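You operate a simulated robot arm through the tools that you are given. There is no shell and no other tool.

Carry out the task below with a simulated robot arm. There is one attempt and no reset: what you move stays moved.

## Task
Wind 5 m of red line on grey card 56 and lay it on the green work mat.
Fine: take the card off, then turn the dial back to 0.

Only the result counts: the job must be done as asked and must still hold three seconds after the hand-in. Knocking over, shifting, dropping, spilling or breaking anything else fails it.

## Robot
A 6-joint arm with a two-finger gripper, fixed in place. Base frame: the origin is at the foot of the arm, x ahead of it, y to its left, z up; the work surface is at about z = 91.4. Units: cm, rad, N and s.
Its first joint turns from -2.897 to 2.897 rad. Payload 2.45 kg.
The TCP is the grasp point between the finger pads, 2 cm short of the fingertips. In the tool frame z runs along the fingers and y along their closing line. The gripper opens to 14 cm. The gripper's body begins 16.8 cm behind the TCP.
Orientation is told as [roll, pitch, yaw] about the base's x, y, z axes, in that order, counted from this pose: with the fingers straight down and closing along the base's y, the tool's x points along the base's -x, its y along +y and its z along -z.

## Interface
- The arm moves only by the tool servo_tool. Its argument "rows" is a list of rows, each a list of 7 numbers: the shift along the tool's x, y, z in cm, then the turn, a rotation vector about the tool's x, y, z in rad, then the gripper command, from -1 (shut) to 1 (fully open), values between in proportion. In form: [[x, y, z, wx, wy, wz, gripper], ...]. A call has 1 to 20 rows; each row is the pose to reach, as a shift and turn from the pose commanded when the call began, along the tool's axes at that moment. Rows are played at 5 a second. More than 5 cm and 0.15 rad between two rows, or a gripper value outside its range, and nothing of the call is played. Where a pose cannot be reached the arm comes as near as it can. A force on the tool above 90 N (or 10 N above the force at the start of the call, whichever is more), or a blocked arm, ends the call early, and 0.2 s more pass. Each finger travels about 4.5 cm/s and halts on what it meets, pressing with about 24 N; the grip force reading is that of the motor and also rises with nothing between the fingers. The clock runs only during rows and for 0.2 s after the last one: add rows that repeat a pose to give the fingers time. It gives the time, the measured TCP pose, the force on the tool (base axes), the opening and the grip force at its end, in the units of the frame above (readings bear some noise), with the torque about the TCP (base axes, N m) and any sound that the robot's microphone picked up.
- Cameras (640 x 400 px; columns grow to the right, rows downward): "scene" is fixed at [22.01, 49.96, 147.24]; the picture's right is [-0.08, -1.00, 0.00], its down [-0.62, 0.05, -0.78] and it looks along [0.78, -0.06, -0.62] (base axes); focal length 287 px, centre (320, 200). "wrist" rides on the gripper at [7.8, 1.1, -20.9] in the tool frame; the picture's right is [-0.14, 0.99, 0.00], its down [-0.92, -0.13, -0.37] and it looks along [-0.37, -0.05, 0.93] (tool axes); focal length 280 px, centre (320, 200). There is no depth. A picture from a camera that has moved, and an enlarged one, comes with that camera's place and axes in the base frame and with its lens.
- capture(camera): a new picture of that camera. The clock stands still meanwhile.
- inspect(camera, box): a new picture of the part [left, top, right, bottom] of that camera's present view, enlarged. The clock stands still meanwhile.
- sign_off(): hands the job in; it is judged then, once.

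Places have to be worked out from the pictures, the camera data and where the tool is seen. Open the gripper and draw the arm clear of the work before you hand the job in, unless the task says otherwise.

The tools are called after "Request:" as a command line: name --pt "numbers of a row" for each row, then --argument value for the rest, lists and objects as JSON in quotes. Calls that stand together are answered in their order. servo_tool: Moves the arm, as the interface text tells. Its arguments: {"type":"object","properties":{"rows":{"type":"array","items":{"type":"array","items":{"type":"number"}}}},"required":["rows"]} The other tools are called the same way: capture (camera) takes a picture; inspect (camera, box) takes an enlarged picture of a part of a camera's view; sign_off () hands the job in.

At the start:

```text
clock: 0.0
ee_pos: [74.51, 12.03, 126.25]
tool_rot: [0.0, 0.0, -0.001]
contact_force: [0.2, -0.5, 0.0]
wrist_torque: [0.01, 0.0, -0.02]
gripper_width: 13.99
grasp_force: 0.1
```

scene: 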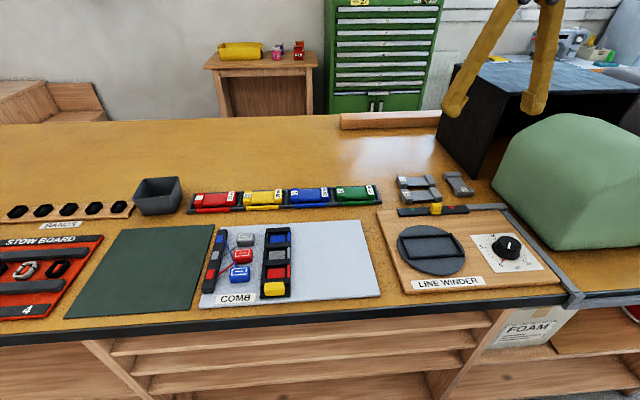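
wrist: 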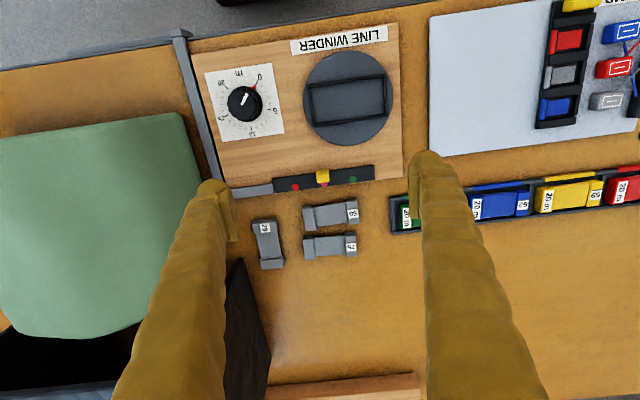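

I'll start by looking closely at the winder, the cards and the dial before moving anything.

Request:
inspect --camera "wrist" --box '[180, 20, 420, 170]'

Request:
inspect --camera "wrist" --box '[220, 150, 420, 275]'

Request:
inspect --camera "scene" --box '[370, 160, 570, 300]'

Request:
inspect --camera "scene" --box '[180, 170, 400, 310]'

Request:
inspect --camera "scene" --box '[0, 160, 220, 330]'

```text
2.67 times, centred on (300, 95) of wrist
camera zoom: at [66.61, 13.18, 147.16], right [0.14, 0.99, 0.0], down [0.92, -0.13, 0.37], along [0.37, -0.05, -0.93], focal length 748 px, centre (373, 480)
```

zoom: 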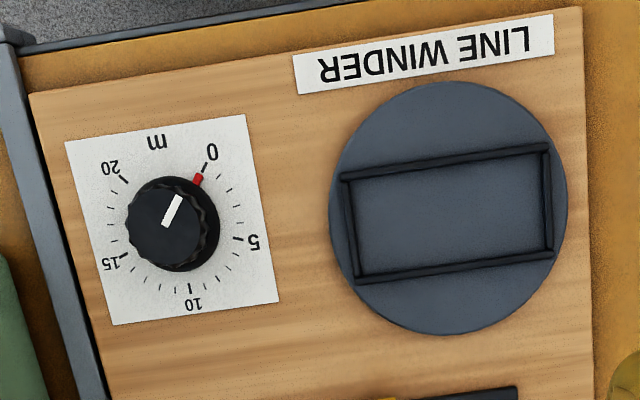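

```text
3.20 times, centred on (320, 212) of wrist
camera zoom: at [66.61, 13.18, 147.16], right [0.14, 0.99, 0.0], down [0.92, -0.13, 0.37], along [0.37, -0.05, -0.93], focal length 897 px, centre (320, 160)
```

zoom: 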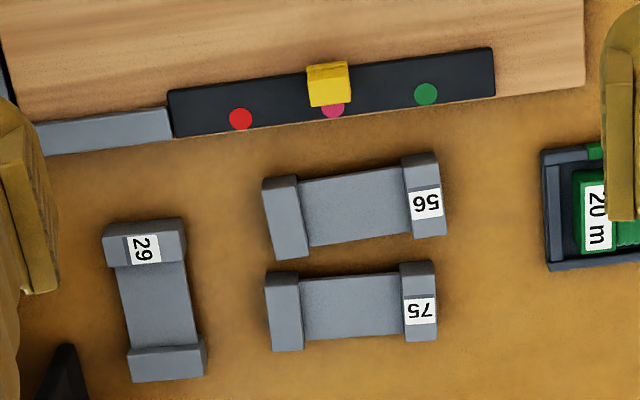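

```text
2.86 times, centred on (470, 230) of scene
camera zoom: at [22.01, 49.96, 147.24], right [-0.08, -1.0, 0.0], down [-0.62, 0.05, -0.78], along [0.78, -0.06, -0.62], focal length 819 px, centre (-109, 114)
```

zoom: 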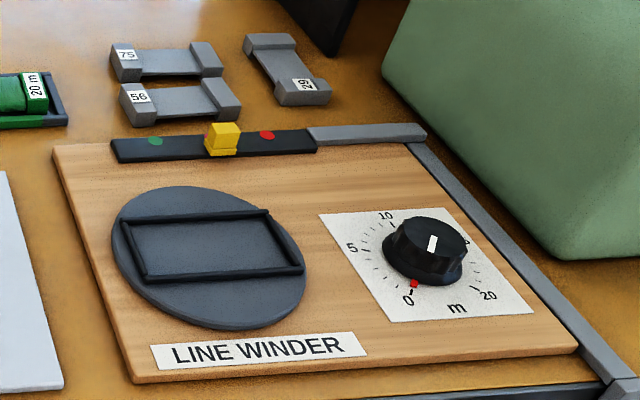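

```text
2.86 times, centred on (290, 240) of scene
camera zoom: at [22.01, 49.96, 147.24], right [-0.08, -1.0, 0.0], down [-0.62, 0.05, -0.78], along [0.78, -0.06, -0.62], focal length 819 px, centre (406, 86)
```

zoom: 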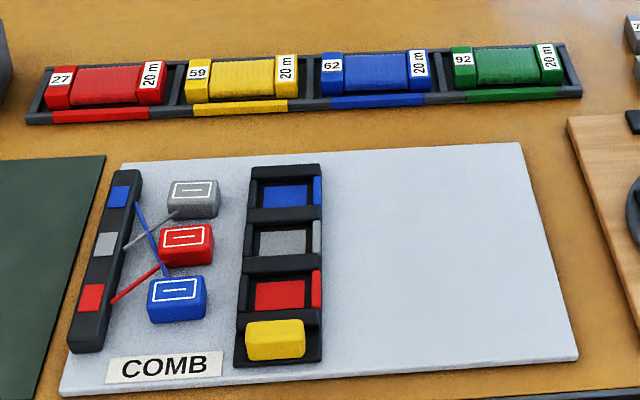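

```text
2.35 times, centred on (110, 245) of scene
camera zoom: at [22.01, 49.96, 147.24], right [-0.08, -1.0, 0.0], down [-0.62, 0.05, -0.78], along [0.78, -0.06, -0.62], focal length 674 px, centre (814, 94)
```

zoom: 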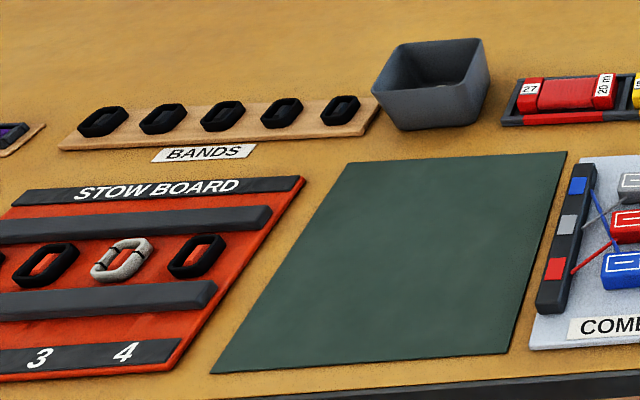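

The winder has a turntable with a card recess, a colour slider on dots (red, pink, green) and a dial at 0. I estimate card 56 at (91.7, 12), the recess at (69.3, 18), the slider at (83, 11.5) and the dial at (67.4, 0). I'll lower the arm for a closer view of the card and slider.

Request:
servo_tool --pt "-1.5 0 4 0 0 0 1" --pt "-3 0 8 0 0 0 1" --pt "-4.5 0 12 0 0 0 1" --pt "-6 0 15 0 0 0 1" --pt "-6 0 15 0 0 0 1"

Request:
capture --camera "wrist"

Request:
capture --camera "scene"

```text
clock: 1.2
ee_pos: [80.51, 11.85, 111.06]
tool_rot: [0.001, -0.001, 0.001]
contact_force: [-0.6, -0.3, 0.5]
wrist_torque: [0.0, -0.01, -0.01]
gripper_width: 14.0
grasp_force: 0.0
```

```text
taken
camera wrist: at [72.6, 13.04, 132.0], right [0.14, 0.99, 0.0], down [0.92, -0.13, 0.37], along [0.37, -0.05, -0.93], focal length 280 px, centre (320, 200)
```

wrist: 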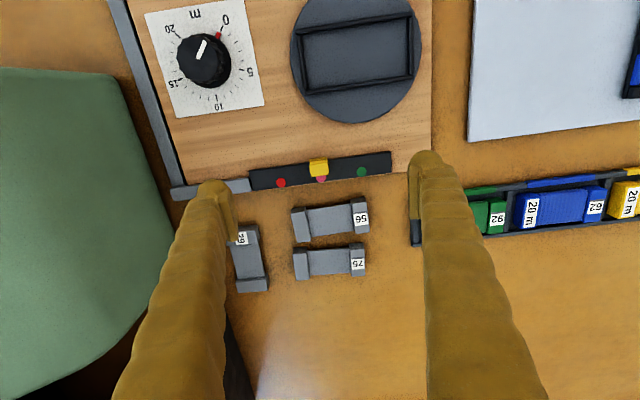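

```text
taken
```

scene: 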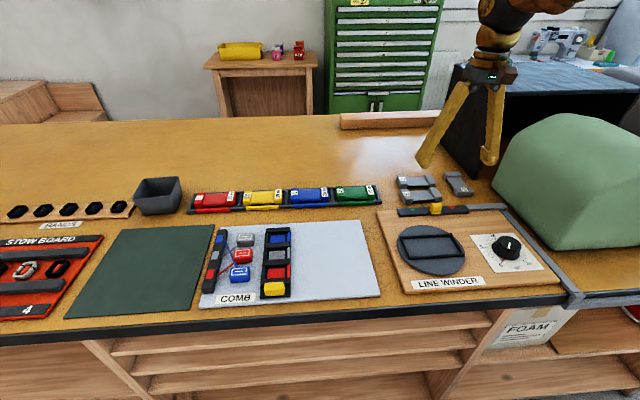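

The view is closer but the cards still look small. I'll enlarge the cards with the slider, and the winder.

Request:
inspect --camera "wrist" --box '[220, 140, 412, 300]'

Request:
inspect --camera "wrist" --box '[130, 0, 450, 140]'

Request:
inspect --camera "scene" --box '[380, 165, 490, 225]'

```text
2.50 times, centred on (316, 220) of wrist
camera zoom: at [72.6, 13.04, 132.0], right [0.14, 0.99, 0.0], down [0.92, -0.13, 0.37], along [0.37, -0.05, -0.93], focal length 701 px, centre (330, 150)
```

zoom: 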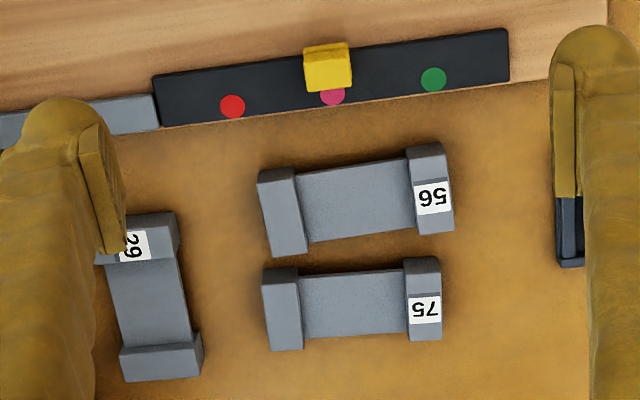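

```text
2.00 times, centred on (290, 70) of wrist
camera zoom: at [72.6, 13.04, 132.0], right [0.14, 0.99, 0.0], down [0.92, -0.13, 0.37], along [0.37, -0.05, -0.93], focal length 561 px, centre (380, 460)
```

zoom: 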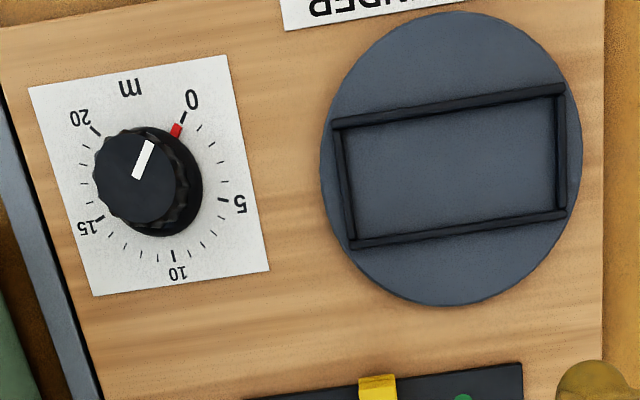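

```text
5.82 times, centred on (435, 195) of scene
camera zoom: at [22.01, 49.96, 147.24], right [-0.08, -1.0, 0.0], down [-0.62, 0.05, -0.78], along [0.78, -0.06, -0.62], focal length 1667 px, centre (-349, 229)
```

zoom: 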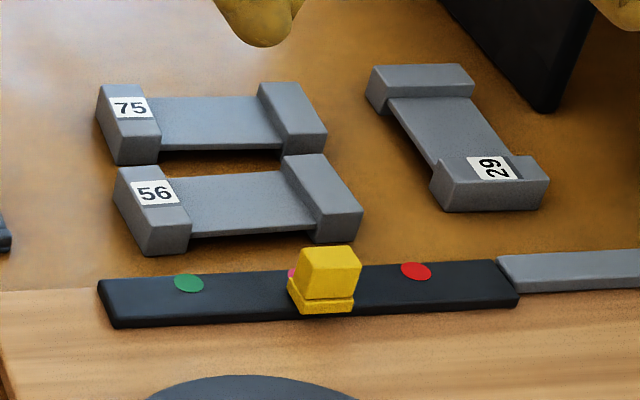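

Card 56 measures about 11.6 x 5.3 cm, and the recess inside the rails is roughly 12.5 x 6, centred near (69.5, 18). From the scene view the mat's near corner is around (56, 75), which is close to the reach limit, so I'll look at the mat with the wrist camera before choosing a grip.

Request:
servo_tool --pt "2 4 -3 0 0 0 1" --pt "4.2 8 -5 0 0 0 1" --pt "6.5 12 -7 0 0 0 1" --pt "8.8 16 -7 0 0 0 1" --pt "11 20 -7 0 0 0 1" --pt "13.2 24 -7 0 0 0 1" --pt "15.4 28 -7 0 0 0 1" --pt "17.6 32 -7 0 0 0 1" --pt "19.8 36 -7 0 0 0 1" --pt "22 40 -7 0 0 0 1" --pt "24.2 44 -7 0 0 0 1" --pt "26.4 48 -7 0 0 0 1" --pt "28.6 52 -7 0 0 0 1" --pt "30 55 -7 0 0 0 1" --pt "30 55 -7 0 0 0 1"

Request:
capture --camera "wrist"

Request:
capture --camera "scene"

```text
refused: row 1 steps farther than a row can; nothing moved
```

```text
taken
camera wrist: at [72.6, 13.04, 132.0], right [0.14, 0.99, 0.0], down [0.92, -0.13, 0.37], along [0.37, -0.05, -0.93], focal length 280 px, centre (320, 200)
```

wrist: 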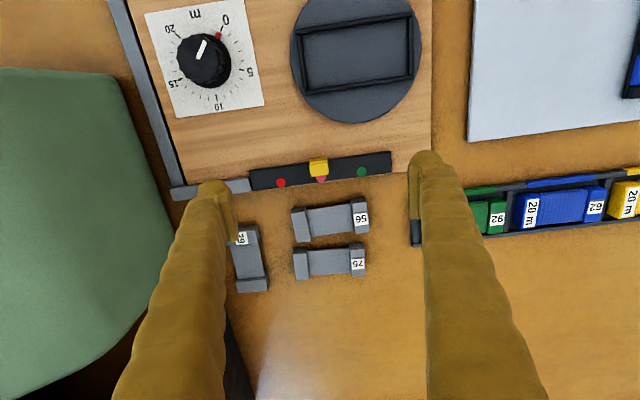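

```text
taken
```

scene: 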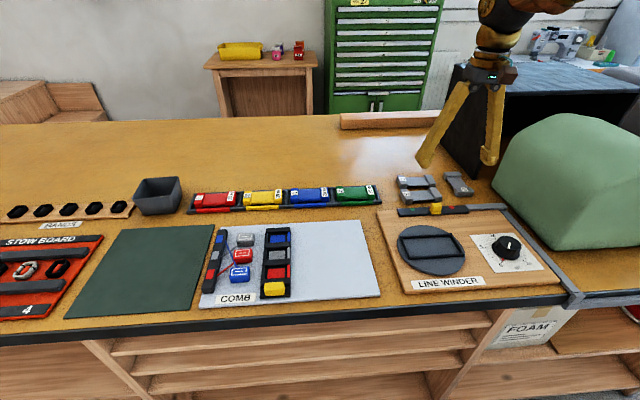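

The call was refused because the first step (5.4 cm) was over the limit, so nothing moved. I'll send the same survey move towards the mat with shorter steps.

Request:
servo_tool --pt "1 2 -3 0 0 0 1" --pt "3 5.5 -5 0 0 0 1" --pt "5 9.2 -7 0 0 0 1" --pt "7.1 13 -7 0 0 0 1" --pt "9.3 17 -7 0 0 0 1" --pt "11.5 21 -7 0 0 0 1" --pt "13.7 25 -7 0 0 0 1" --pt "15.9 29 -7 0 0 0 1" --pt "18.1 33 -7 0 0 0 1" --pt "20.3 37 -7 0 0 0 1" --pt "22.5 41 -7 0 0 0 1" --pt "24.7 45 -7 0 0 0 1" --pt "26.9 49 -7 0 0 0 1" --pt "28.9 52.5 -7 0 0 0 1" --pt "30 55 -7 0 0 0 1" --pt "30 55 -7 0 0 0 1"

Request:
capture --camera "wrist"

Request:
capture --camera "scene"

```text
clock: 4.6
ee_pos: [50.56, 66.75, 118.22]
tool_rot: [0.0, -0.001, -0.002]
contact_force: [0.3, -0.5, 0.3]
wrist_torque: [0.01, 0.05, 0.01]
gripper_width: 13.99
grasp_force: 0.0
```

```text
taken
camera wrist: at [42.66, 67.95, 139.1], right [0.14, 0.99, 0.0], down [0.92, -0.13, 0.37], along [0.37, -0.05, -0.93], focal length 280 px, centre (320, 200)
```

wrist: 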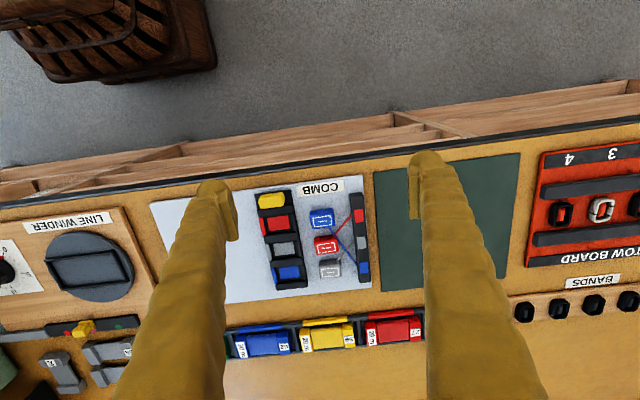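

```text
taken
```

scene: 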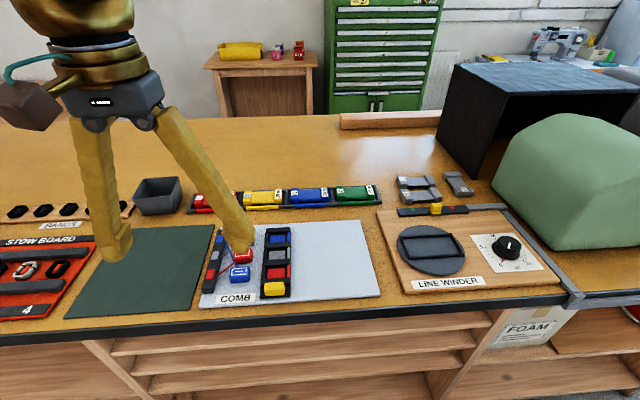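

The mat spans about x 58–84 and y 75–100. A card lying fully on its near corner would be centred near (64.5, 79), at a radius of about 102, just past the straight-down reach. I'll test whether a yawed tool tilted outward reaches there, staying well above the mat with the fingers partly closed.

Request:
servo_tool --pt "-1 0.8 1.2 0 0 -0.143 0.45" --pt "-2 1.5 2.4 0 0 -0.286 0.45" --pt "-3 2.3 3.6 0 0 -0.428 0.45" --pt "-4 3 4.8 0 0 -0.571 0.45" --pt "-5 3.8 6 0 0 -0.714 0.45" --pt "-6 4.5 7.2 0 0 -0.857 0.45" --pt "-7 5.2 8.4 0 0 -1.0 0.45" --pt "-8 6 9.6 0 0 -1.142 0.45" --pt "-9 6.7 10.8 0 0 -1.285 0.45" --pt "-10 7.5 12 0 0 -1.428 0.45" --pt "-11.4 8.2 13.2 0 0 -1.571 0.45" --pt "-11.4 8.2 13.2 0 0 -1.571 0.45"

```text
clock: 7.2
ee_pos: [61.98, 75.23, 104.96]
tool_rot: [0.002, -0.001, 1.571]
contact_force: [-0.8, 0.1, 0.4]
wrist_torque: [-0.01, -0.02, -0.03]
gripper_width: 10.15
grasp_force: 0.0
```

The yaw worked. Now I'll tilt outward by 0.35 rad while going to (64.5, 79.5, 97) to check the reach.

Request:
servo_tool --pt "-1.1 -0.6 2 0 -0.09 0 0.45" --pt "-2.2 -1.2 4 0 -0.18 0 0.45" --pt "-3.3 -1.9 6 0 -0.27 0 0.45" --pt "-4.3 -2.5 8 0 -0.35 0 0.45" --pt "-4.3 -2.5 8 0 -0.35 0 0.45"

Request:
capture --camera "wrist"

Request:
capture --camera "scene"

```text
clock: 8.4
ee_pos: [64.59, 79.62, 97.13]
tool_rot: [0.0, -0.351, 1.57]
contact_force: [0.2, 0.3, -0.2]
wrist_torque: [0.02, -0.03, 0.0]
gripper_width: 10.14
grasp_force: 0.1
```

```text
taken
camera wrist: at [63.32, 65.13, 113.99], right [-0.99, 0.13, 0.05], down [0.13, 0.74, 0.66], along [0.05, 0.66, -0.75], focal length 280 px, centre (320, 200)
```

wrist: 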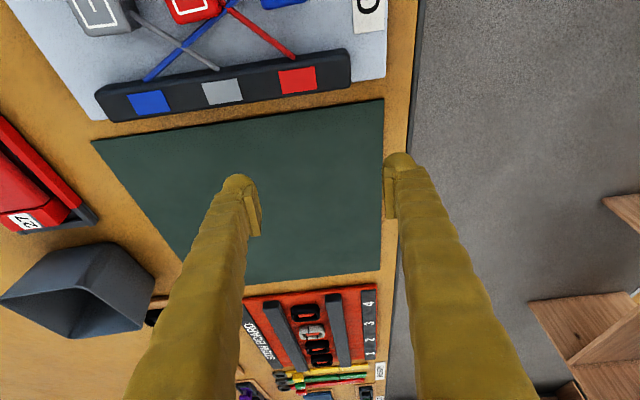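

```text
taken
```

scene: 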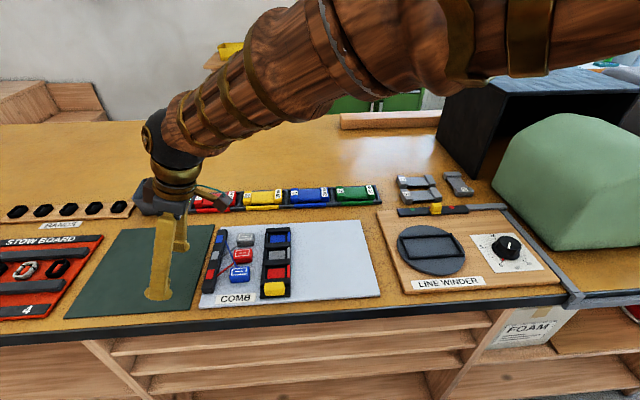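

It reached (64.6, 79.6) with the tilt and margin to spare. I'll check that it also reaches (66, 82) at z = 95.

Request:
servo_tool --pt "-0.8 -0.7 1.4 0 0 0 0.45" --pt "-1.53 -1.4 2.8 0 0 0 0.45" --pt "-1.53 -1.4 2.8 0 0 0 0.45"

```text
clock: 9.2
ee_pos: [65.95, 82.11, 94.99]
tool_rot: [-0.001, -0.353, 1.571]
contact_force: [0.1, 1.0, 0.6]
wrist_torque: [-0.01, -0.01, -0.01]
gripper_width: 10.12
grasp_force: 0.0
```

Reach at the mat is fine with the tilt. Now I'll raise and straighten the tool.

Request:
servo_tool --pt "0 0 -4.3 0 0 0 0.45" --pt "0.2 0.8 -8.6 0 0.09 0 0.45" --pt "0.4 1.6 -12.9 0 0.18 0 0.45" --pt "0.5 2.4 -17.2 0 0.27 0 0.45" --pt "0.65 3 -21.5 0 0.35 0 0.45"

```text
clock: 10.4
ee_pos: [63.05, 74.09, 114.98]
tool_rot: [0.0, 0.002, 1.57]
contact_force: [-0.4, 0.9, -0.5]
wrist_torque: [-0.02, 0.01, -0.02]
gripper_width: 10.15
grasp_force: 0.1
```

Now I'll yaw back to zero while travelling to above the winder for a close look at the dial and recess.

Request:
servo_tool --pt "4.3 0.2 0 0 0 0.105 0.45" --pt "8.6 0.4 0 0 0 0.21 0.45" --pt "12.9 0.6 0 0 0 0.315 0.45" --pt "17.2 0.8 0 0 0 0.42 0.45" --pt "21.5 1 0 0 0 0.524 0.45" --pt "25.8 1.2 0 0 0 0.628 0.45" --pt "30.1 1.4 0 0 0 0.733 0.45" --pt "34.4 1.6 0 0 0 0.838 0.45" --pt "38.7 1.8 0 0 0 0.943 0.45" --pt "43 2 0 0 0 1.047 0.45" --pt "47.3 2.2 0 0 0 1.152 0.45" --pt "51.6 2.4 0 0 0 1.257 0.45" --pt "55.9 2.6 0.5 0 0 1.362 0.45" --pt "60.2 2.8 1.5 0 0 1.466 0.45" --pt "64.5 3 3 0 0 1.571 0.45" --pt "65 3 3 0 0 1.571 0.45"

Request:
capture --camera "wrist"

```text
clock: 13.8
ee_pos: [59.88, 9.02, 111.94]
tool_rot: [0.001, -0.001, -0.004]
contact_force: [-0.4, -0.1, 0.5]
wrist_torque: [-0.03, 0.01, 0.01]
gripper_width: 10.14
grasp_force: 0.1
```

```text
taken
camera wrist: at [51.98, 10.2, 132.89], right [0.14, 0.99, 0.0], down [0.92, -0.13, 0.37], along [0.37, -0.05, -0.93], focal length 280 px, centre (320, 200)
```

wrist: 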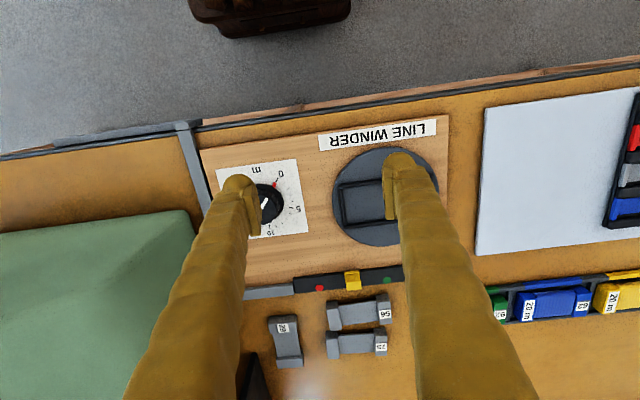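

The fingers hide the dial from here. I'll do the slider first: its knob is near (83, 11.55) and the red dot is at y ≈ 5.6. I'm moving above the knob with the fingers open about 6 cm.

Request:
servo_tool --pt "-4 0.5 0 0 0 0 0.2" --pt "-8 1 1 0 0 0 0" --pt "-12 1.5 3 0 0 0 -0.14" --pt "-16 2 5 0 0 0 -0.14" --pt "-20 2.3 7 0 0 0 -0.14" --pt "-23.1 2.53 9 0 0 0 -0.14" --pt "-23.1 2.53 9 0 0 0 -0.14"

Request:
capture --camera "wrist"

Request:
inspect --camera "scene" --box '[380, 140, 520, 240]'

```text
clock: 15.4
ee_pos: [83.03, 11.36, 102.94]
tool_rot: [0.0, -0.001, 0.0]
contact_force: [0.6, 0.4, 0.3]
wrist_torque: [0.02, -0.02, -0.04]
gripper_width: 6.01
grasp_force: 0.0
```

```text
taken
camera wrist: at [75.11, 12.54, 123.76], right [0.14, 0.99, 0.0], down [0.92, -0.13, 0.37], along [0.37, -0.05, -0.93], focal length 280 px, centre (320, 200)
```

wrist: 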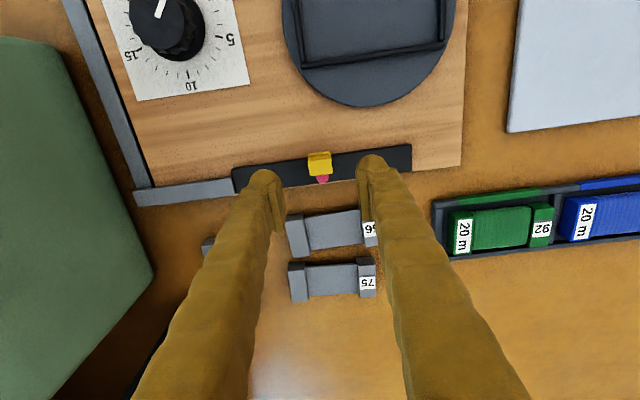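

```text
4.00 times, centred on (450, 190) of scene
camera zoom: at [22.01, 49.96, 147.24], right [-0.08, -1.0, 0.0], down [-0.62, 0.05, -0.78], along [0.78, -0.06, -0.62], focal length 1146 px, centre (-200, 240)
```

zoom: 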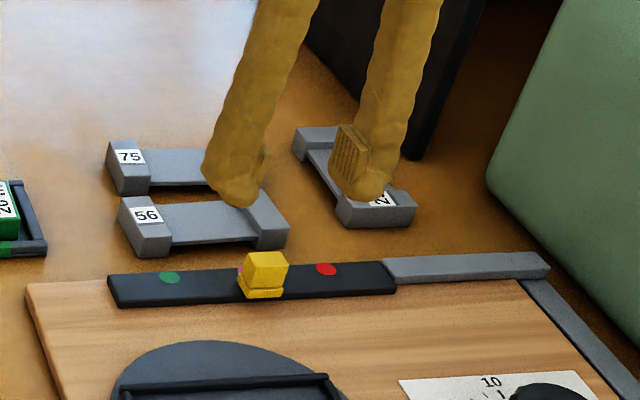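

Both fingers are clear of the knob. I'll enlarge the knob to get its position and height from two views.

Request:
inspect --camera "wrist" --box '[230, 130, 420, 220]'

```text
3.37 times, centred on (325, 175) of wrist
camera zoom: at [75.11, 12.54, 123.76], right [0.14, 0.99, 0.0], down [0.92, -0.13, 0.37], along [0.37, -0.05, -0.93], focal length 944 px, centre (303, 284)
```

zoom: 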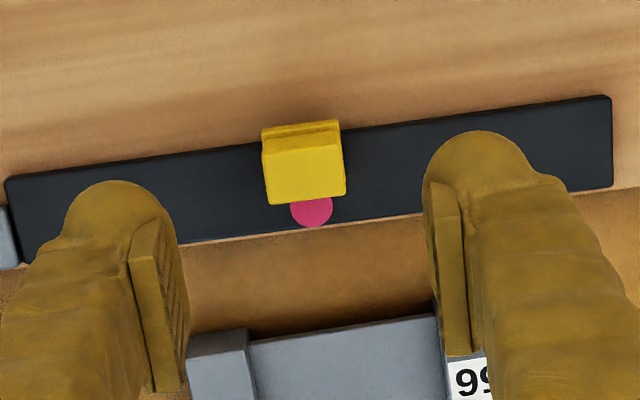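

The knob top is at z ≈ 95.2 and the track top at about 92.6. I'll descend to TCP z ≈ 95.3, with the tips at 93.3, and keep the fingers open.

Request:
servo_tool --pt "0.05 0.1 3 0 0 0 -0.14" --pt "0.1 0.2 6 0 0 0 -0.14" --pt "0.1 0.2 7.6 0 0 0 -0.14" --pt "0.1 0.2 7.6 0 0 0 -0.14"

Request:
capture --camera "wrist"

Request:
inspect --camera "scene" --box '[380, 140, 520, 240]'

```text
clock: 16.4
ee_pos: [82.89, 11.55, 95.37]
tool_rot: [-0.001, 0.0, 0.002]
contact_force: [-1.0, -0.3, 0.8]
wrist_torque: [-0.03, 0.02, 0.03]
gripper_width: 6.05
grasp_force: 0.1
```

```text
taken
camera wrist: at [74.98, 12.69, 116.27], right [0.14, 0.99, 0.0], down [0.92, -0.13, 0.37], along [0.37, -0.05, -0.93], focal length 280 px, centre (320, 200)
```

wrist: 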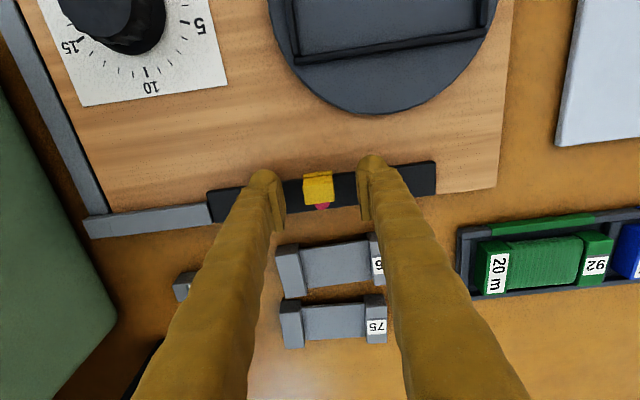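

```text
4.00 times, centred on (450, 190) of scene
camera zoom: at [22.01, 49.96, 147.24], right [-0.08, -1.0, 0.0], down [-0.62, 0.05, -0.78], along [0.78, -0.06, -0.62], focal length 1146 px, centre (-200, 240)
```

zoom: 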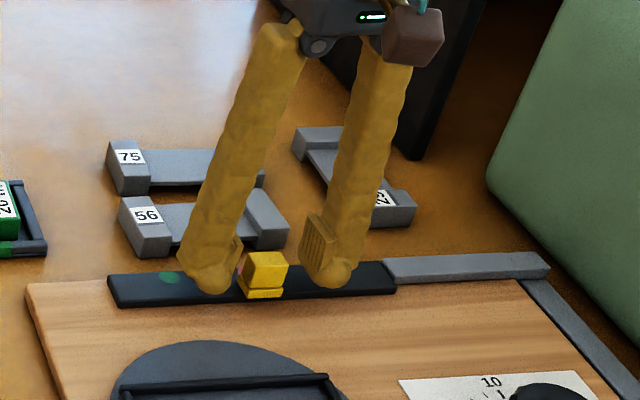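

The fingers straddle the yellow knob properly, so I'll close on it.

Request:
servo_tool --pt "0 0 0 0 0 0 -0.4" --pt "0 0 0 0 0 0 -0.7" --pt "0 0 0 0 0 0 -0.7" --pt "0 0 0 0 0 0 -0.7" --pt "0 0 0 0 0 0 -0.7"

Request:
inspect --camera "wrist" --box '[230, 130, 420, 240]'

```text
clock: 17.6
ee_pos: [83.02, 11.54, 95.43]
tool_rot: [0.0, -0.002, 0.0]
contact_force: [0.4, -0.9, -1.7]
wrist_torque: [0.02, 0.02, 0.01]
gripper_width: 2.4
grasp_force: 45.4
```

```text
3.37 times, centred on (325, 185) of wrist
camera zoom: at [74.99, 12.69, 116.29], right [0.14, 0.99, 0.0], down [0.92, -0.13, 0.37], along [0.37, -0.05, -0.93], focal length 944 px, centre (303, 250)
```

zoom: 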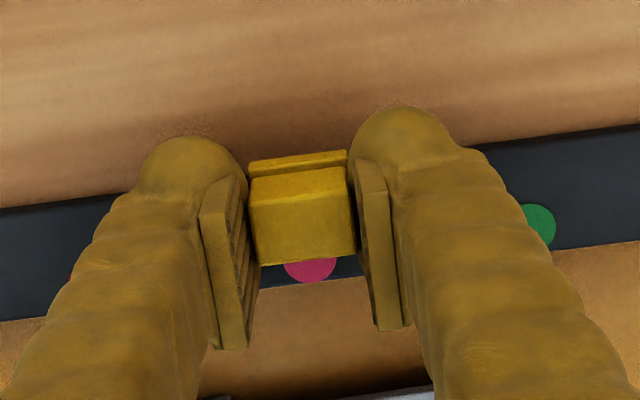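

The knob is gripped at 2.4 cm. I'll slide it along −y by 5.9 cm towards the red dot in small steps, going partway first to watch the force.

Request:
servo_tool --pt "0 -0.5 0 0 0 0 -0.7" --pt "0 -1 0 0 0 0 -0.7" --pt "0 -1.5 0 0 0 0 -0.7" --pt "0 -2 0 0 0 0 -0.7" --pt "0 -2.5 0 0 0 0 -0.7"

Request:
inspect --camera "wrist" --box '[230, 130, 420, 240]'

```text
clock: 18.8
ee_pos: [82.91, 9.11, 95.42]
tool_rot: [-0.001, -0.002, 0.002]
contact_force: [9.0, -0.2, -4.0]
wrist_torque: [0.0, 0.03, 0.0]
gripper_width: 2.4
grasp_force: 45.1
```

```text
3.37 times, centred on (325, 185) of wrist
camera zoom: at [74.97, 10.3, 116.28], right [0.14, 0.99, 0.0], down [0.92, -0.13, 0.37], along [0.37, -0.05, -0.93], focal length 944 px, centre (303, 250)
```

zoom: 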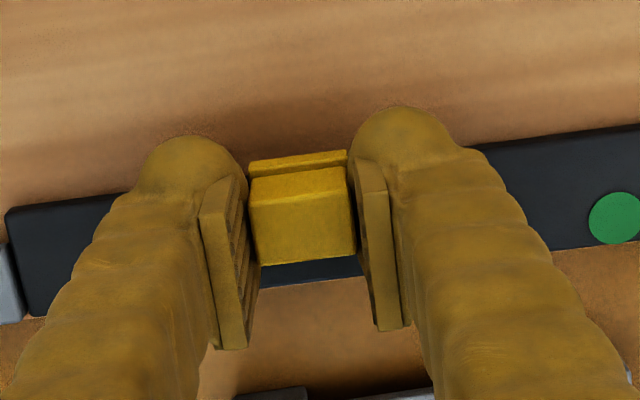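

The knob slides freely, with a slight +x side force of about 9 N. I'll continue to the red dot with a small +x correction.

Request:
servo_tool --pt "-0.03 -0.5 0 0 0 0 -0.7" --pt "-0.04 -1 0 0 0 0 -0.7" --pt "-0.05 -1.5 0 0 0 0 -0.7" --pt "-0.06 -2 0 0 0 0 -0.7" --pt "-0.07 -2.5 0 0 0 0 -0.7" --pt "-0.08 -3 0 0 0 0 -0.7" --pt "-0.08 -3.4 0 0 0 0 -0.7" --pt "-0.08 -3.4 0 0 0 0 -0.7"

Request:
inspect --camera "wrist" --box '[230, 130, 420, 240]'

Request:
inspect --camera "scene" --box '[380, 140, 520, 240]'

```text
clock: 20.6
ee_pos: [82.97, 5.87, 95.47]
tool_rot: [0.001, -0.001, -0.002]
contact_force: [-7.7, -1.0, 15.1]
wrist_torque: [-0.01, 0.15, -0.01]
gripper_width: 2.41
grasp_force: 44.5
```

```text
3.37 times, centred on (325, 185) of wrist
camera zoom: at [74.96, 6.92, 116.28], right [0.14, 0.99, 0.0], down [0.92, -0.13, 0.37], along [0.37, -0.05, -0.93], focal length 944 px, centre (303, 250)
```

zoom: 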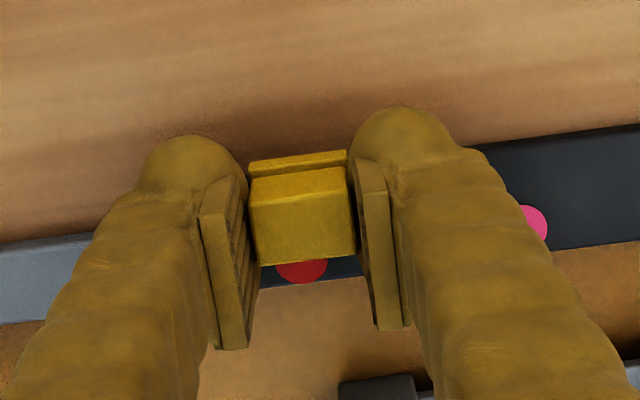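

```text
4.00 times, centred on (450, 190) of scene
camera zoom: at [22.01, 49.96, 147.24], right [-0.08, -1.0, 0.0], down [-0.62, 0.05, -0.78], along [0.78, -0.06, -0.62], focal length 1146 px, centre (-200, 240)
```

zoom: 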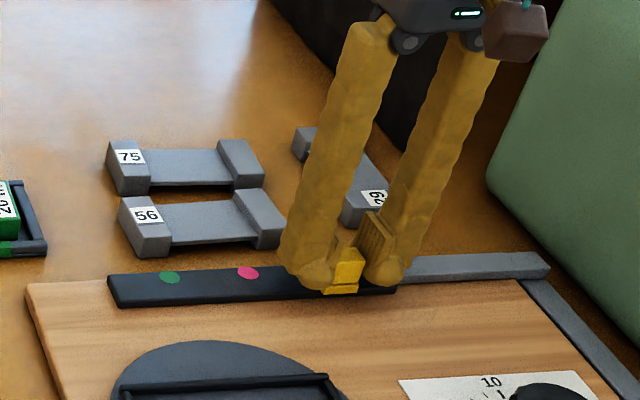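

The red dot sits about 0.24 cm further −y relative to the knob than the pink dot did in its original position. I'll nudge the knob that far and recheck.

Request:
servo_tool --pt "0.03 -0.12 0 0 0 0 -0.7" --pt "0.03 -0.24 0 0 0 0 -0.7" --pt "0.03 -0.24 0 0 0 0 -0.7"

Request:
inspect --camera "wrist" --box '[230, 130, 420, 240]'

```text
clock: 21.4
ee_pos: [82.93, 5.51, 95.28]
tool_rot: [-0.001, -0.002, -0.002]
contact_force: [-8.7, -1.3, 23.4]
wrist_torque: [0.01, 0.11, 0.02]
gripper_width: 2.41
grasp_force: 44.6
```

```text
3.37 times, centred on (325, 185) of wrist
camera zoom: at [74.97, 6.72, 116.27], right [0.14, 0.99, 0.0], down [0.92, -0.13, 0.37], along [0.37, -0.05, -0.93], focal length 944 px, centre (303, 250)
```

zoom: 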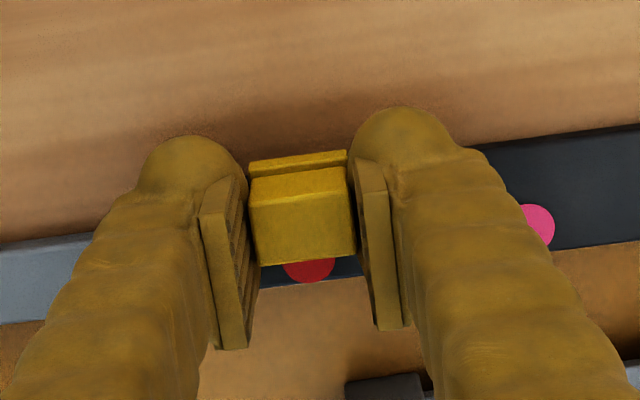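

The slider is now centred on the red dot, as it was on the pink one. I'll release it and raise straight up.

Request:
servo_tool --pt "0 0 0 0 0 0 -0.4" --pt "0 0 0 0 0 0 -0.15" --pt "0 0 0 0 0 0 -0.15" --pt "0 0 0 0 0 0 -0.15"

Request:
inspect --camera "wrist" --box '[230, 130, 420, 240]'

```text
clock: 22.4
ee_pos: [82.88, 5.52, 95.17]
tool_rot: [0.001, -0.001, 0.0]
contact_force: [-0.2, 0.5, -0.3]
wrist_torque: [0.02, -0.02, -0.01]
gripper_width: 5.95
grasp_force: 0.0
```

```text
3.37 times, centred on (325, 185) of wrist
camera zoom: at [74.99, 6.73, 116.22], right [0.14, 0.99, 0.0], down [0.92, -0.13, 0.37], along [0.37, -0.05, -0.93], focal length 944 px, centre (303, 250)
```

zoom: 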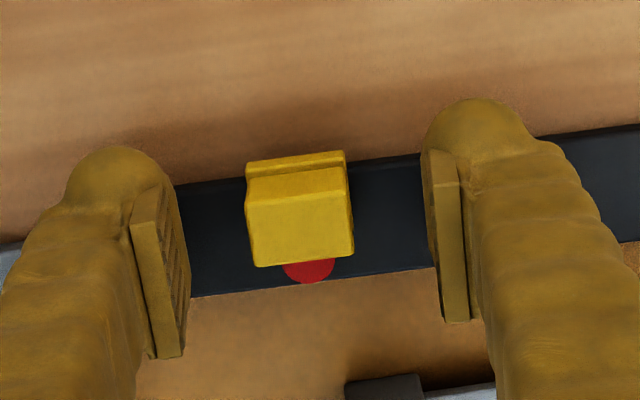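

The slider stayed on red. I'll rise, open wide, and position myself to measure card 56 accurately.

Request:
servo_tool --pt "0 0 -3 0 0 0 -0.15" --pt "0 0 -7 0 0 0 0.2" --pt "0 3 -10 0 0 0 0.6" --pt "0 6.4 -12 0 0 0 1" --pt "0 6.4 -12 0 0 0 1" --pt "0 6.4 -12 0 0 0 1"

Request:
capture --camera "wrist"

Request:
inspect --camera "wrist" --box '[230, 180, 410, 310]'

Request:
inspect --camera "scene" --box '[380, 165, 490, 225]'

```text
clock: 23.8
ee_pos: [82.73, 12.11, 107.34]
tool_rot: [0.001, 0.001, 0.0]
contact_force: [0.1, 1.0, -0.1]
wrist_torque: [-0.01, -0.03, -0.02]
gripper_width: 13.97
grasp_force: 0.1
```

```text
taken
camera wrist: at [74.88, 13.21, 128.11], right [0.14, 0.99, 0.0], down [0.92, -0.13, 0.37], along [0.37, -0.05, -0.93], focal length 280 px, centre (320, 200)
```

wrist: 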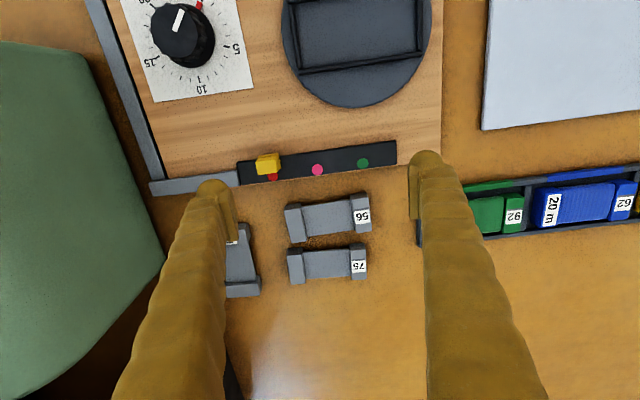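

```text
3.08 times, centred on (320, 245) of wrist
camera zoom: at [74.88, 13.21, 128.11], right [0.14, 0.99, 0.0], down [0.92, -0.13, 0.37], along [0.37, -0.05, -0.93], focal length 863 px, centre (320, 62)
```

zoom: 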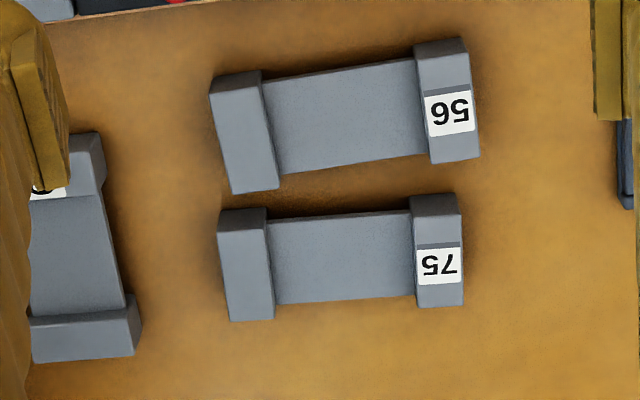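

```text
5.82 times, centred on (435, 195) of scene
camera zoom: at [22.01, 49.96, 147.24], right [-0.08, -1.0, 0.0], down [-0.62, 0.05, -0.78], along [0.78, -0.06, -0.62], focal length 1667 px, centre (-349, 229)
```

zoom: 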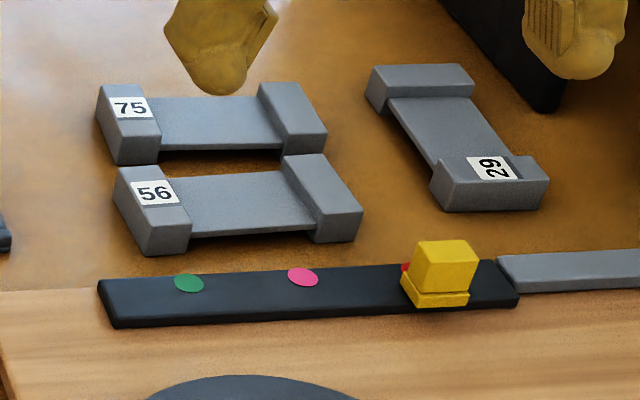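

Card 56's top face is centred near (91.8, 12.1) with a slight yaw of about +0.025 and a length of about 11.4 cm. Its top is around z = 93.6. I'll go above it fully open and stop at z = 97 to check alignment.

Request:
servo_tool --pt "-4 0 0 0 0 -0.01 1" --pt "-8 0 2 0 0 -0.02 1" --pt "-9.1 0 5 0 0 -0.025 1" --pt "-9.1 0 8 0 0 -0.025 1" --pt "-9.1 0 10.3 0 0 -0.025 1" --pt "-9.1 0 10.3 0 0 -0.025 1"

Request:
capture --camera "wrist"

Request:
inspect --camera "scene" --box '[380, 145, 490, 225]'

```text
clock: 25.2
ee_pos: [92.18, 12.03, 97.12]
tool_rot: [0.001, 0.0, 0.025]
contact_force: [0.5, -0.3, -0.6]
wrist_torque: [0.0, 0.01, -0.01]
gripper_width: 14.02
grasp_force: 0.1
```

```text
taken
camera wrist: at [84.21, 12.95, 117.94], right [0.11, 0.99, 0.0], down [0.92, -0.11, 0.37], along [0.37, -0.04, -0.93], focal length 280 px, centre (320, 200)
```

wrist: 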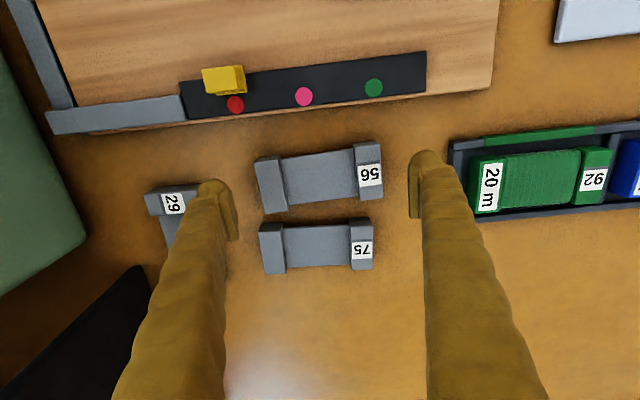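

```text
5.00 times, centred on (435, 185) of scene
camera zoom: at [22.01, 49.96, 147.24], right [-0.08, -1.0, 0.0], down [-0.62, 0.05, -0.78], along [0.78, -0.06, -0.62], focal length 1433 px, centre (-255, 275)
```

zoom: 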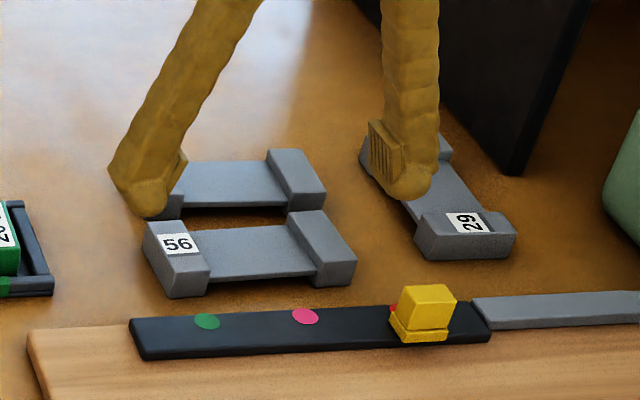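

The card centre lines up with the tool axis (321, 181 in pixels), with about 1 cm clearance at each end. I'll descend to TCP z ≈ 94.5 so the tips stay above the future rail height.

Request:
servo_tool --pt "0 0 1.2 0 0 0 1" --pt "0 0 2.6 0 0 0 1" --pt "0 0 2.6 0 0 0 1"

Request:
inspect --camera "wrist" --box '[190, 120, 450, 280]'

Request:
inspect --camera "scene" --box '[380, 145, 490, 225]'

```text
clock: 26.0
ee_pos: [92.15, 11.97, 94.41]
tool_rot: [0.0, -0.001, 0.024]
contact_force: [1.4, -0.8, 0.3]
wrist_torque: [-0.02, 0.01, 0.01]
gripper_width: 13.99
grasp_force: 0.1
```

```text
2.46 times, centred on (320, 200) of wrist
camera zoom: at [84.19, 12.96, 115.32], right [0.11, 0.99, 0.0], down [0.92, -0.11, 0.37], along [0.37, -0.04, -0.93], focal length 690 px, centre (320, 200)
```

zoom: 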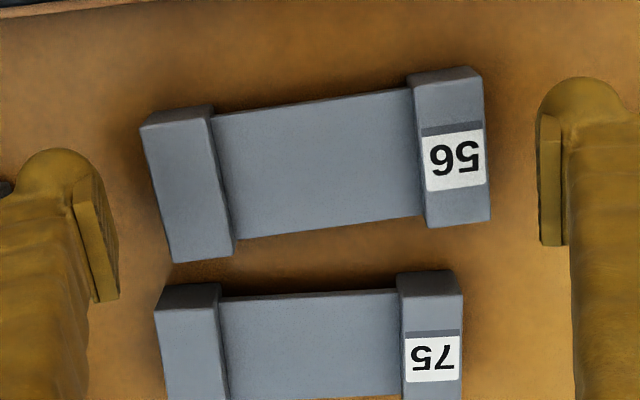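

```text
5.00 times, centred on (435, 185) of scene
camera zoom: at [22.01, 49.96, 147.24], right [-0.08, -1.0, 0.0], down [-0.62, 0.05, -0.78], along [0.78, -0.06, -0.62], focal length 1433 px, centre (-255, 275)
```

zoom: 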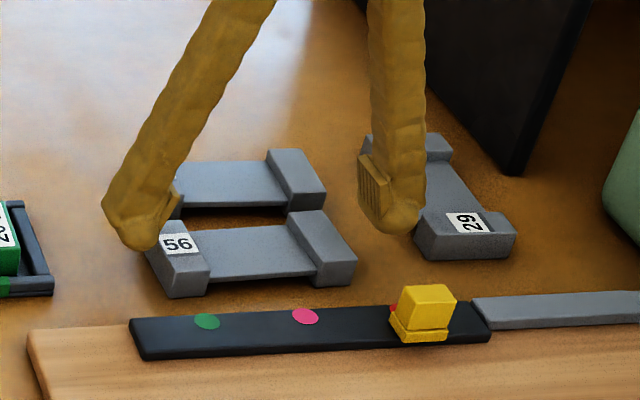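

The fingers are on both sides of the card ends, aligned with its axis. Closing gently on the card now.

Request:
servo_tool --pt "0 0 0 0 0 0 0.8" --pt "0 0 0 0 0 0 0.65" --pt "0 0 0 0 0 0 0.5" --pt "0 0 0 0 0 0 0.45" --pt "0 0 0 0 0 0 0.45" --pt "0 0 0 0 0 0 0.45"

Request:
inspect --camera "wrist" --box '[190, 120, 450, 280]'

```text
clock: 27.4
ee_pos: [92.05, 12.0, 94.53]
tool_rot: [0.0, -0.001, 0.022]
contact_force: [0.4, -0.1, 0.7]
wrist_torque: [0.01, -0.03, 0.03]
gripper_width: 10.15
grasp_force: 0.0
```

```text
2.46 times, centred on (320, 200) of wrist
camera zoom: at [84.19, 12.96, 115.34], right [0.11, 0.99, 0.0], down [0.92, -0.11, 0.37], along [0.37, -0.04, -0.93], focal length 690 px, centre (320, 200)
```

zoom: 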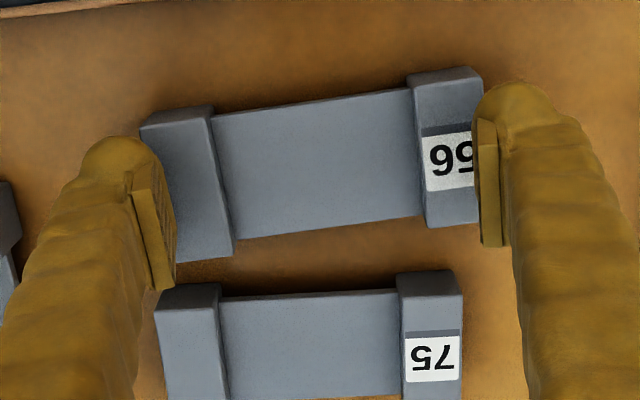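

The gripper closed to 10.15 cm without meeting the card, so the tips may be above the card's top. I'll look at that closely before moving.

Request:
inspect --camera "scene" --box '[395, 165, 460, 210]'

Request:
inspect --camera "wrist" --box '[210, 140, 290, 250]'

Request:
inspect --camera "wrist" --box '[350, 130, 430, 240]'

```text
8.89 times, centred on (428, 188) of scene
camera zoom: at [22.01, 49.96, 147.24], right [-0.08, -1.0, 0.0], down [-0.62, 0.05, -0.78], along [0.78, -0.06, -0.62], focal length 2547 px, centre (-636, 311)
```

zoom: 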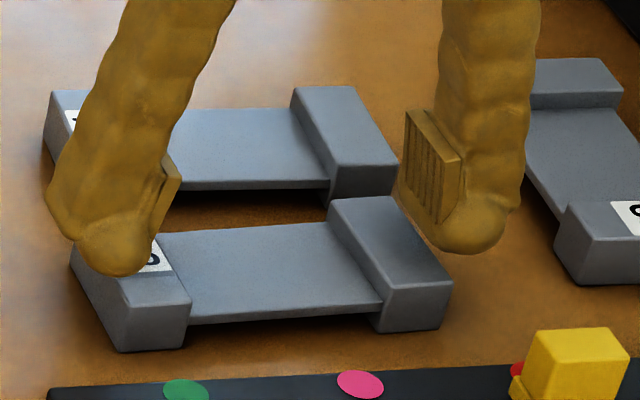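

```text
3.64 times, centred on (250, 195) of wrist
camera zoom: at [84.19, 12.96, 115.34], right [0.11, 0.99, 0.0], down [0.92, -0.11, 0.37], along [0.37, -0.04, -0.93], focal length 1020 px, centre (574, 218)
```

zoom: 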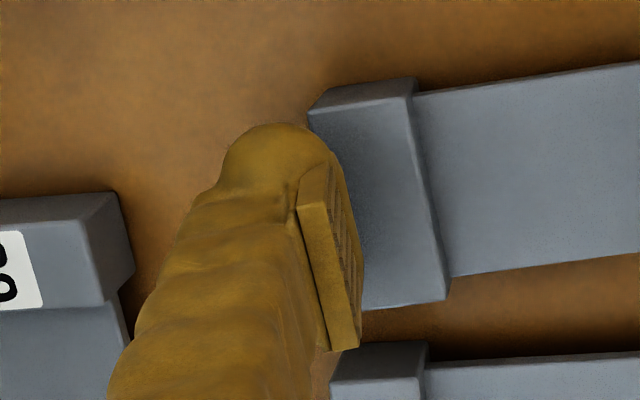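

```text
3.64 times, centred on (390, 185) of wrist
camera zoom: at [84.19, 12.96, 115.34], right [0.11, 0.99, 0.0], down [0.92, -0.11, 0.37], along [0.37, -0.04, -0.93], focal length 1020 px, centre (66, 254)
```

zoom: 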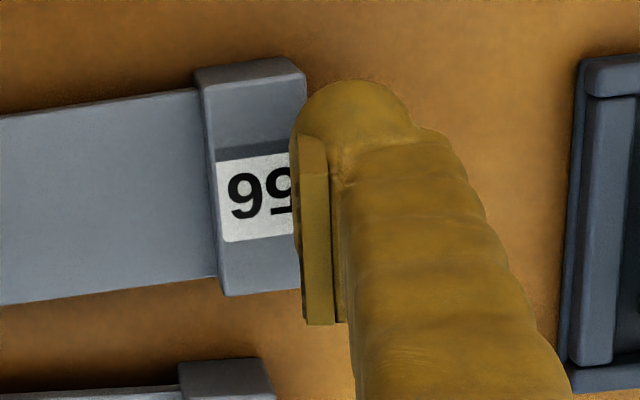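

The scene view shows the rounded fingertips sitting just above the card's top, so the card is thinner than I judged (about 1.5 cm). The card hasn't moved. I'll reopen and lower in small steps while watching the force.

Request:
servo_tool --pt "0 0 0 0 0 0 0.6" --pt "0 0 0 0 0 0 0.8" --pt "0 0 0 0 0 0 1" --pt "0 0 0 0 0 0 1" --pt "0 0 0.3 0 0 0 1" --pt "0 0 0.6 0 0 0 1" --pt "0 0 0.6 0 0 0 1"

Request:
inspect --camera "scene" --box '[390, 160, 470, 215]'

```text
clock: 29.0
ee_pos: [92.02, 11.95, 93.85]
tool_rot: [0.0, 0.0, 0.025]
contact_force: [-0.3, 0.4, 0.0]
wrist_torque: [-0.02, 0.02, -0.02]
gripper_width: 13.98
grasp_force: 0.1
```

```text
7.27 times, centred on (430, 188) of scene
camera zoom: at [22.01, 49.96, 147.24], right [-0.08, -1.0, 0.0], down [-0.62, 0.05, -0.78], along [0.78, -0.06, -0.62], focal length 2084 px, centre (-480, 291)
```

zoom: 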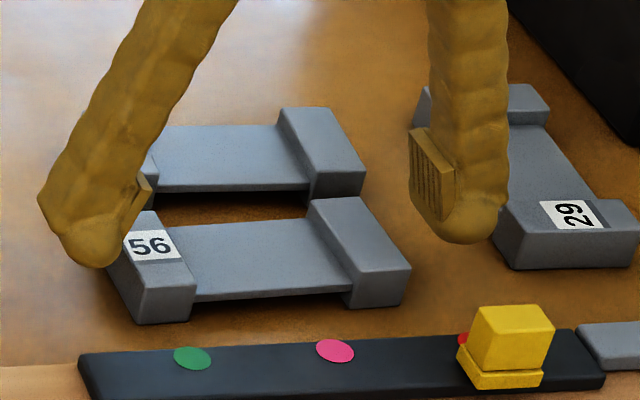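

No contact with the table yet at z = 93.85. I'll try closing here, limiting the travel to 10.6 cm.

Request:
servo_tool --pt "0 0 0 0 0 0 0.8" --pt "0 0 0 0 0 0 0.65" --pt "0 0 0 0 0 0 0.52" --pt "0 0 0 0 0 0 0.52" --pt "0 0 0 0 0 0 0.52"

Request:
inspect --camera "scene" --box '[390, 160, 470, 215]'

```text
clock: 30.2
ee_pos: [91.96, 11.98, 93.78]
tool_rot: [0.001, 0.001, 0.025]
contact_force: [-0.2, 0.1, 0.1]
wrist_torque: [-0.03, 0.0, 0.01]
gripper_width: 10.65
grasp_force: 0.0
```

```text
7.27 times, centred on (430, 188) of scene
camera zoom: at [22.01, 49.96, 147.24], right [-0.08, -1.0, 0.0], down [-0.62, 0.05, -0.78], along [0.78, -0.06, -0.62], focal length 2084 px, centre (-480, 291)
```

zoom: 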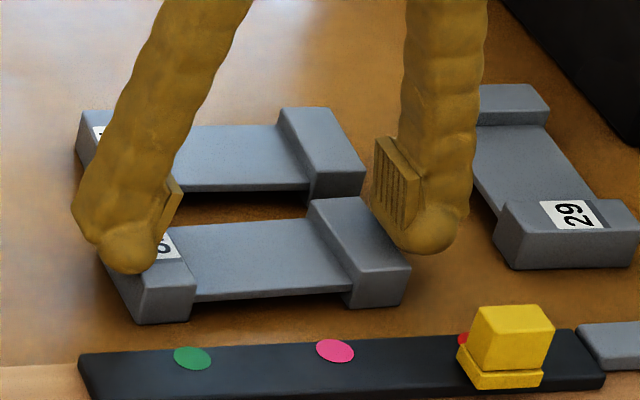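

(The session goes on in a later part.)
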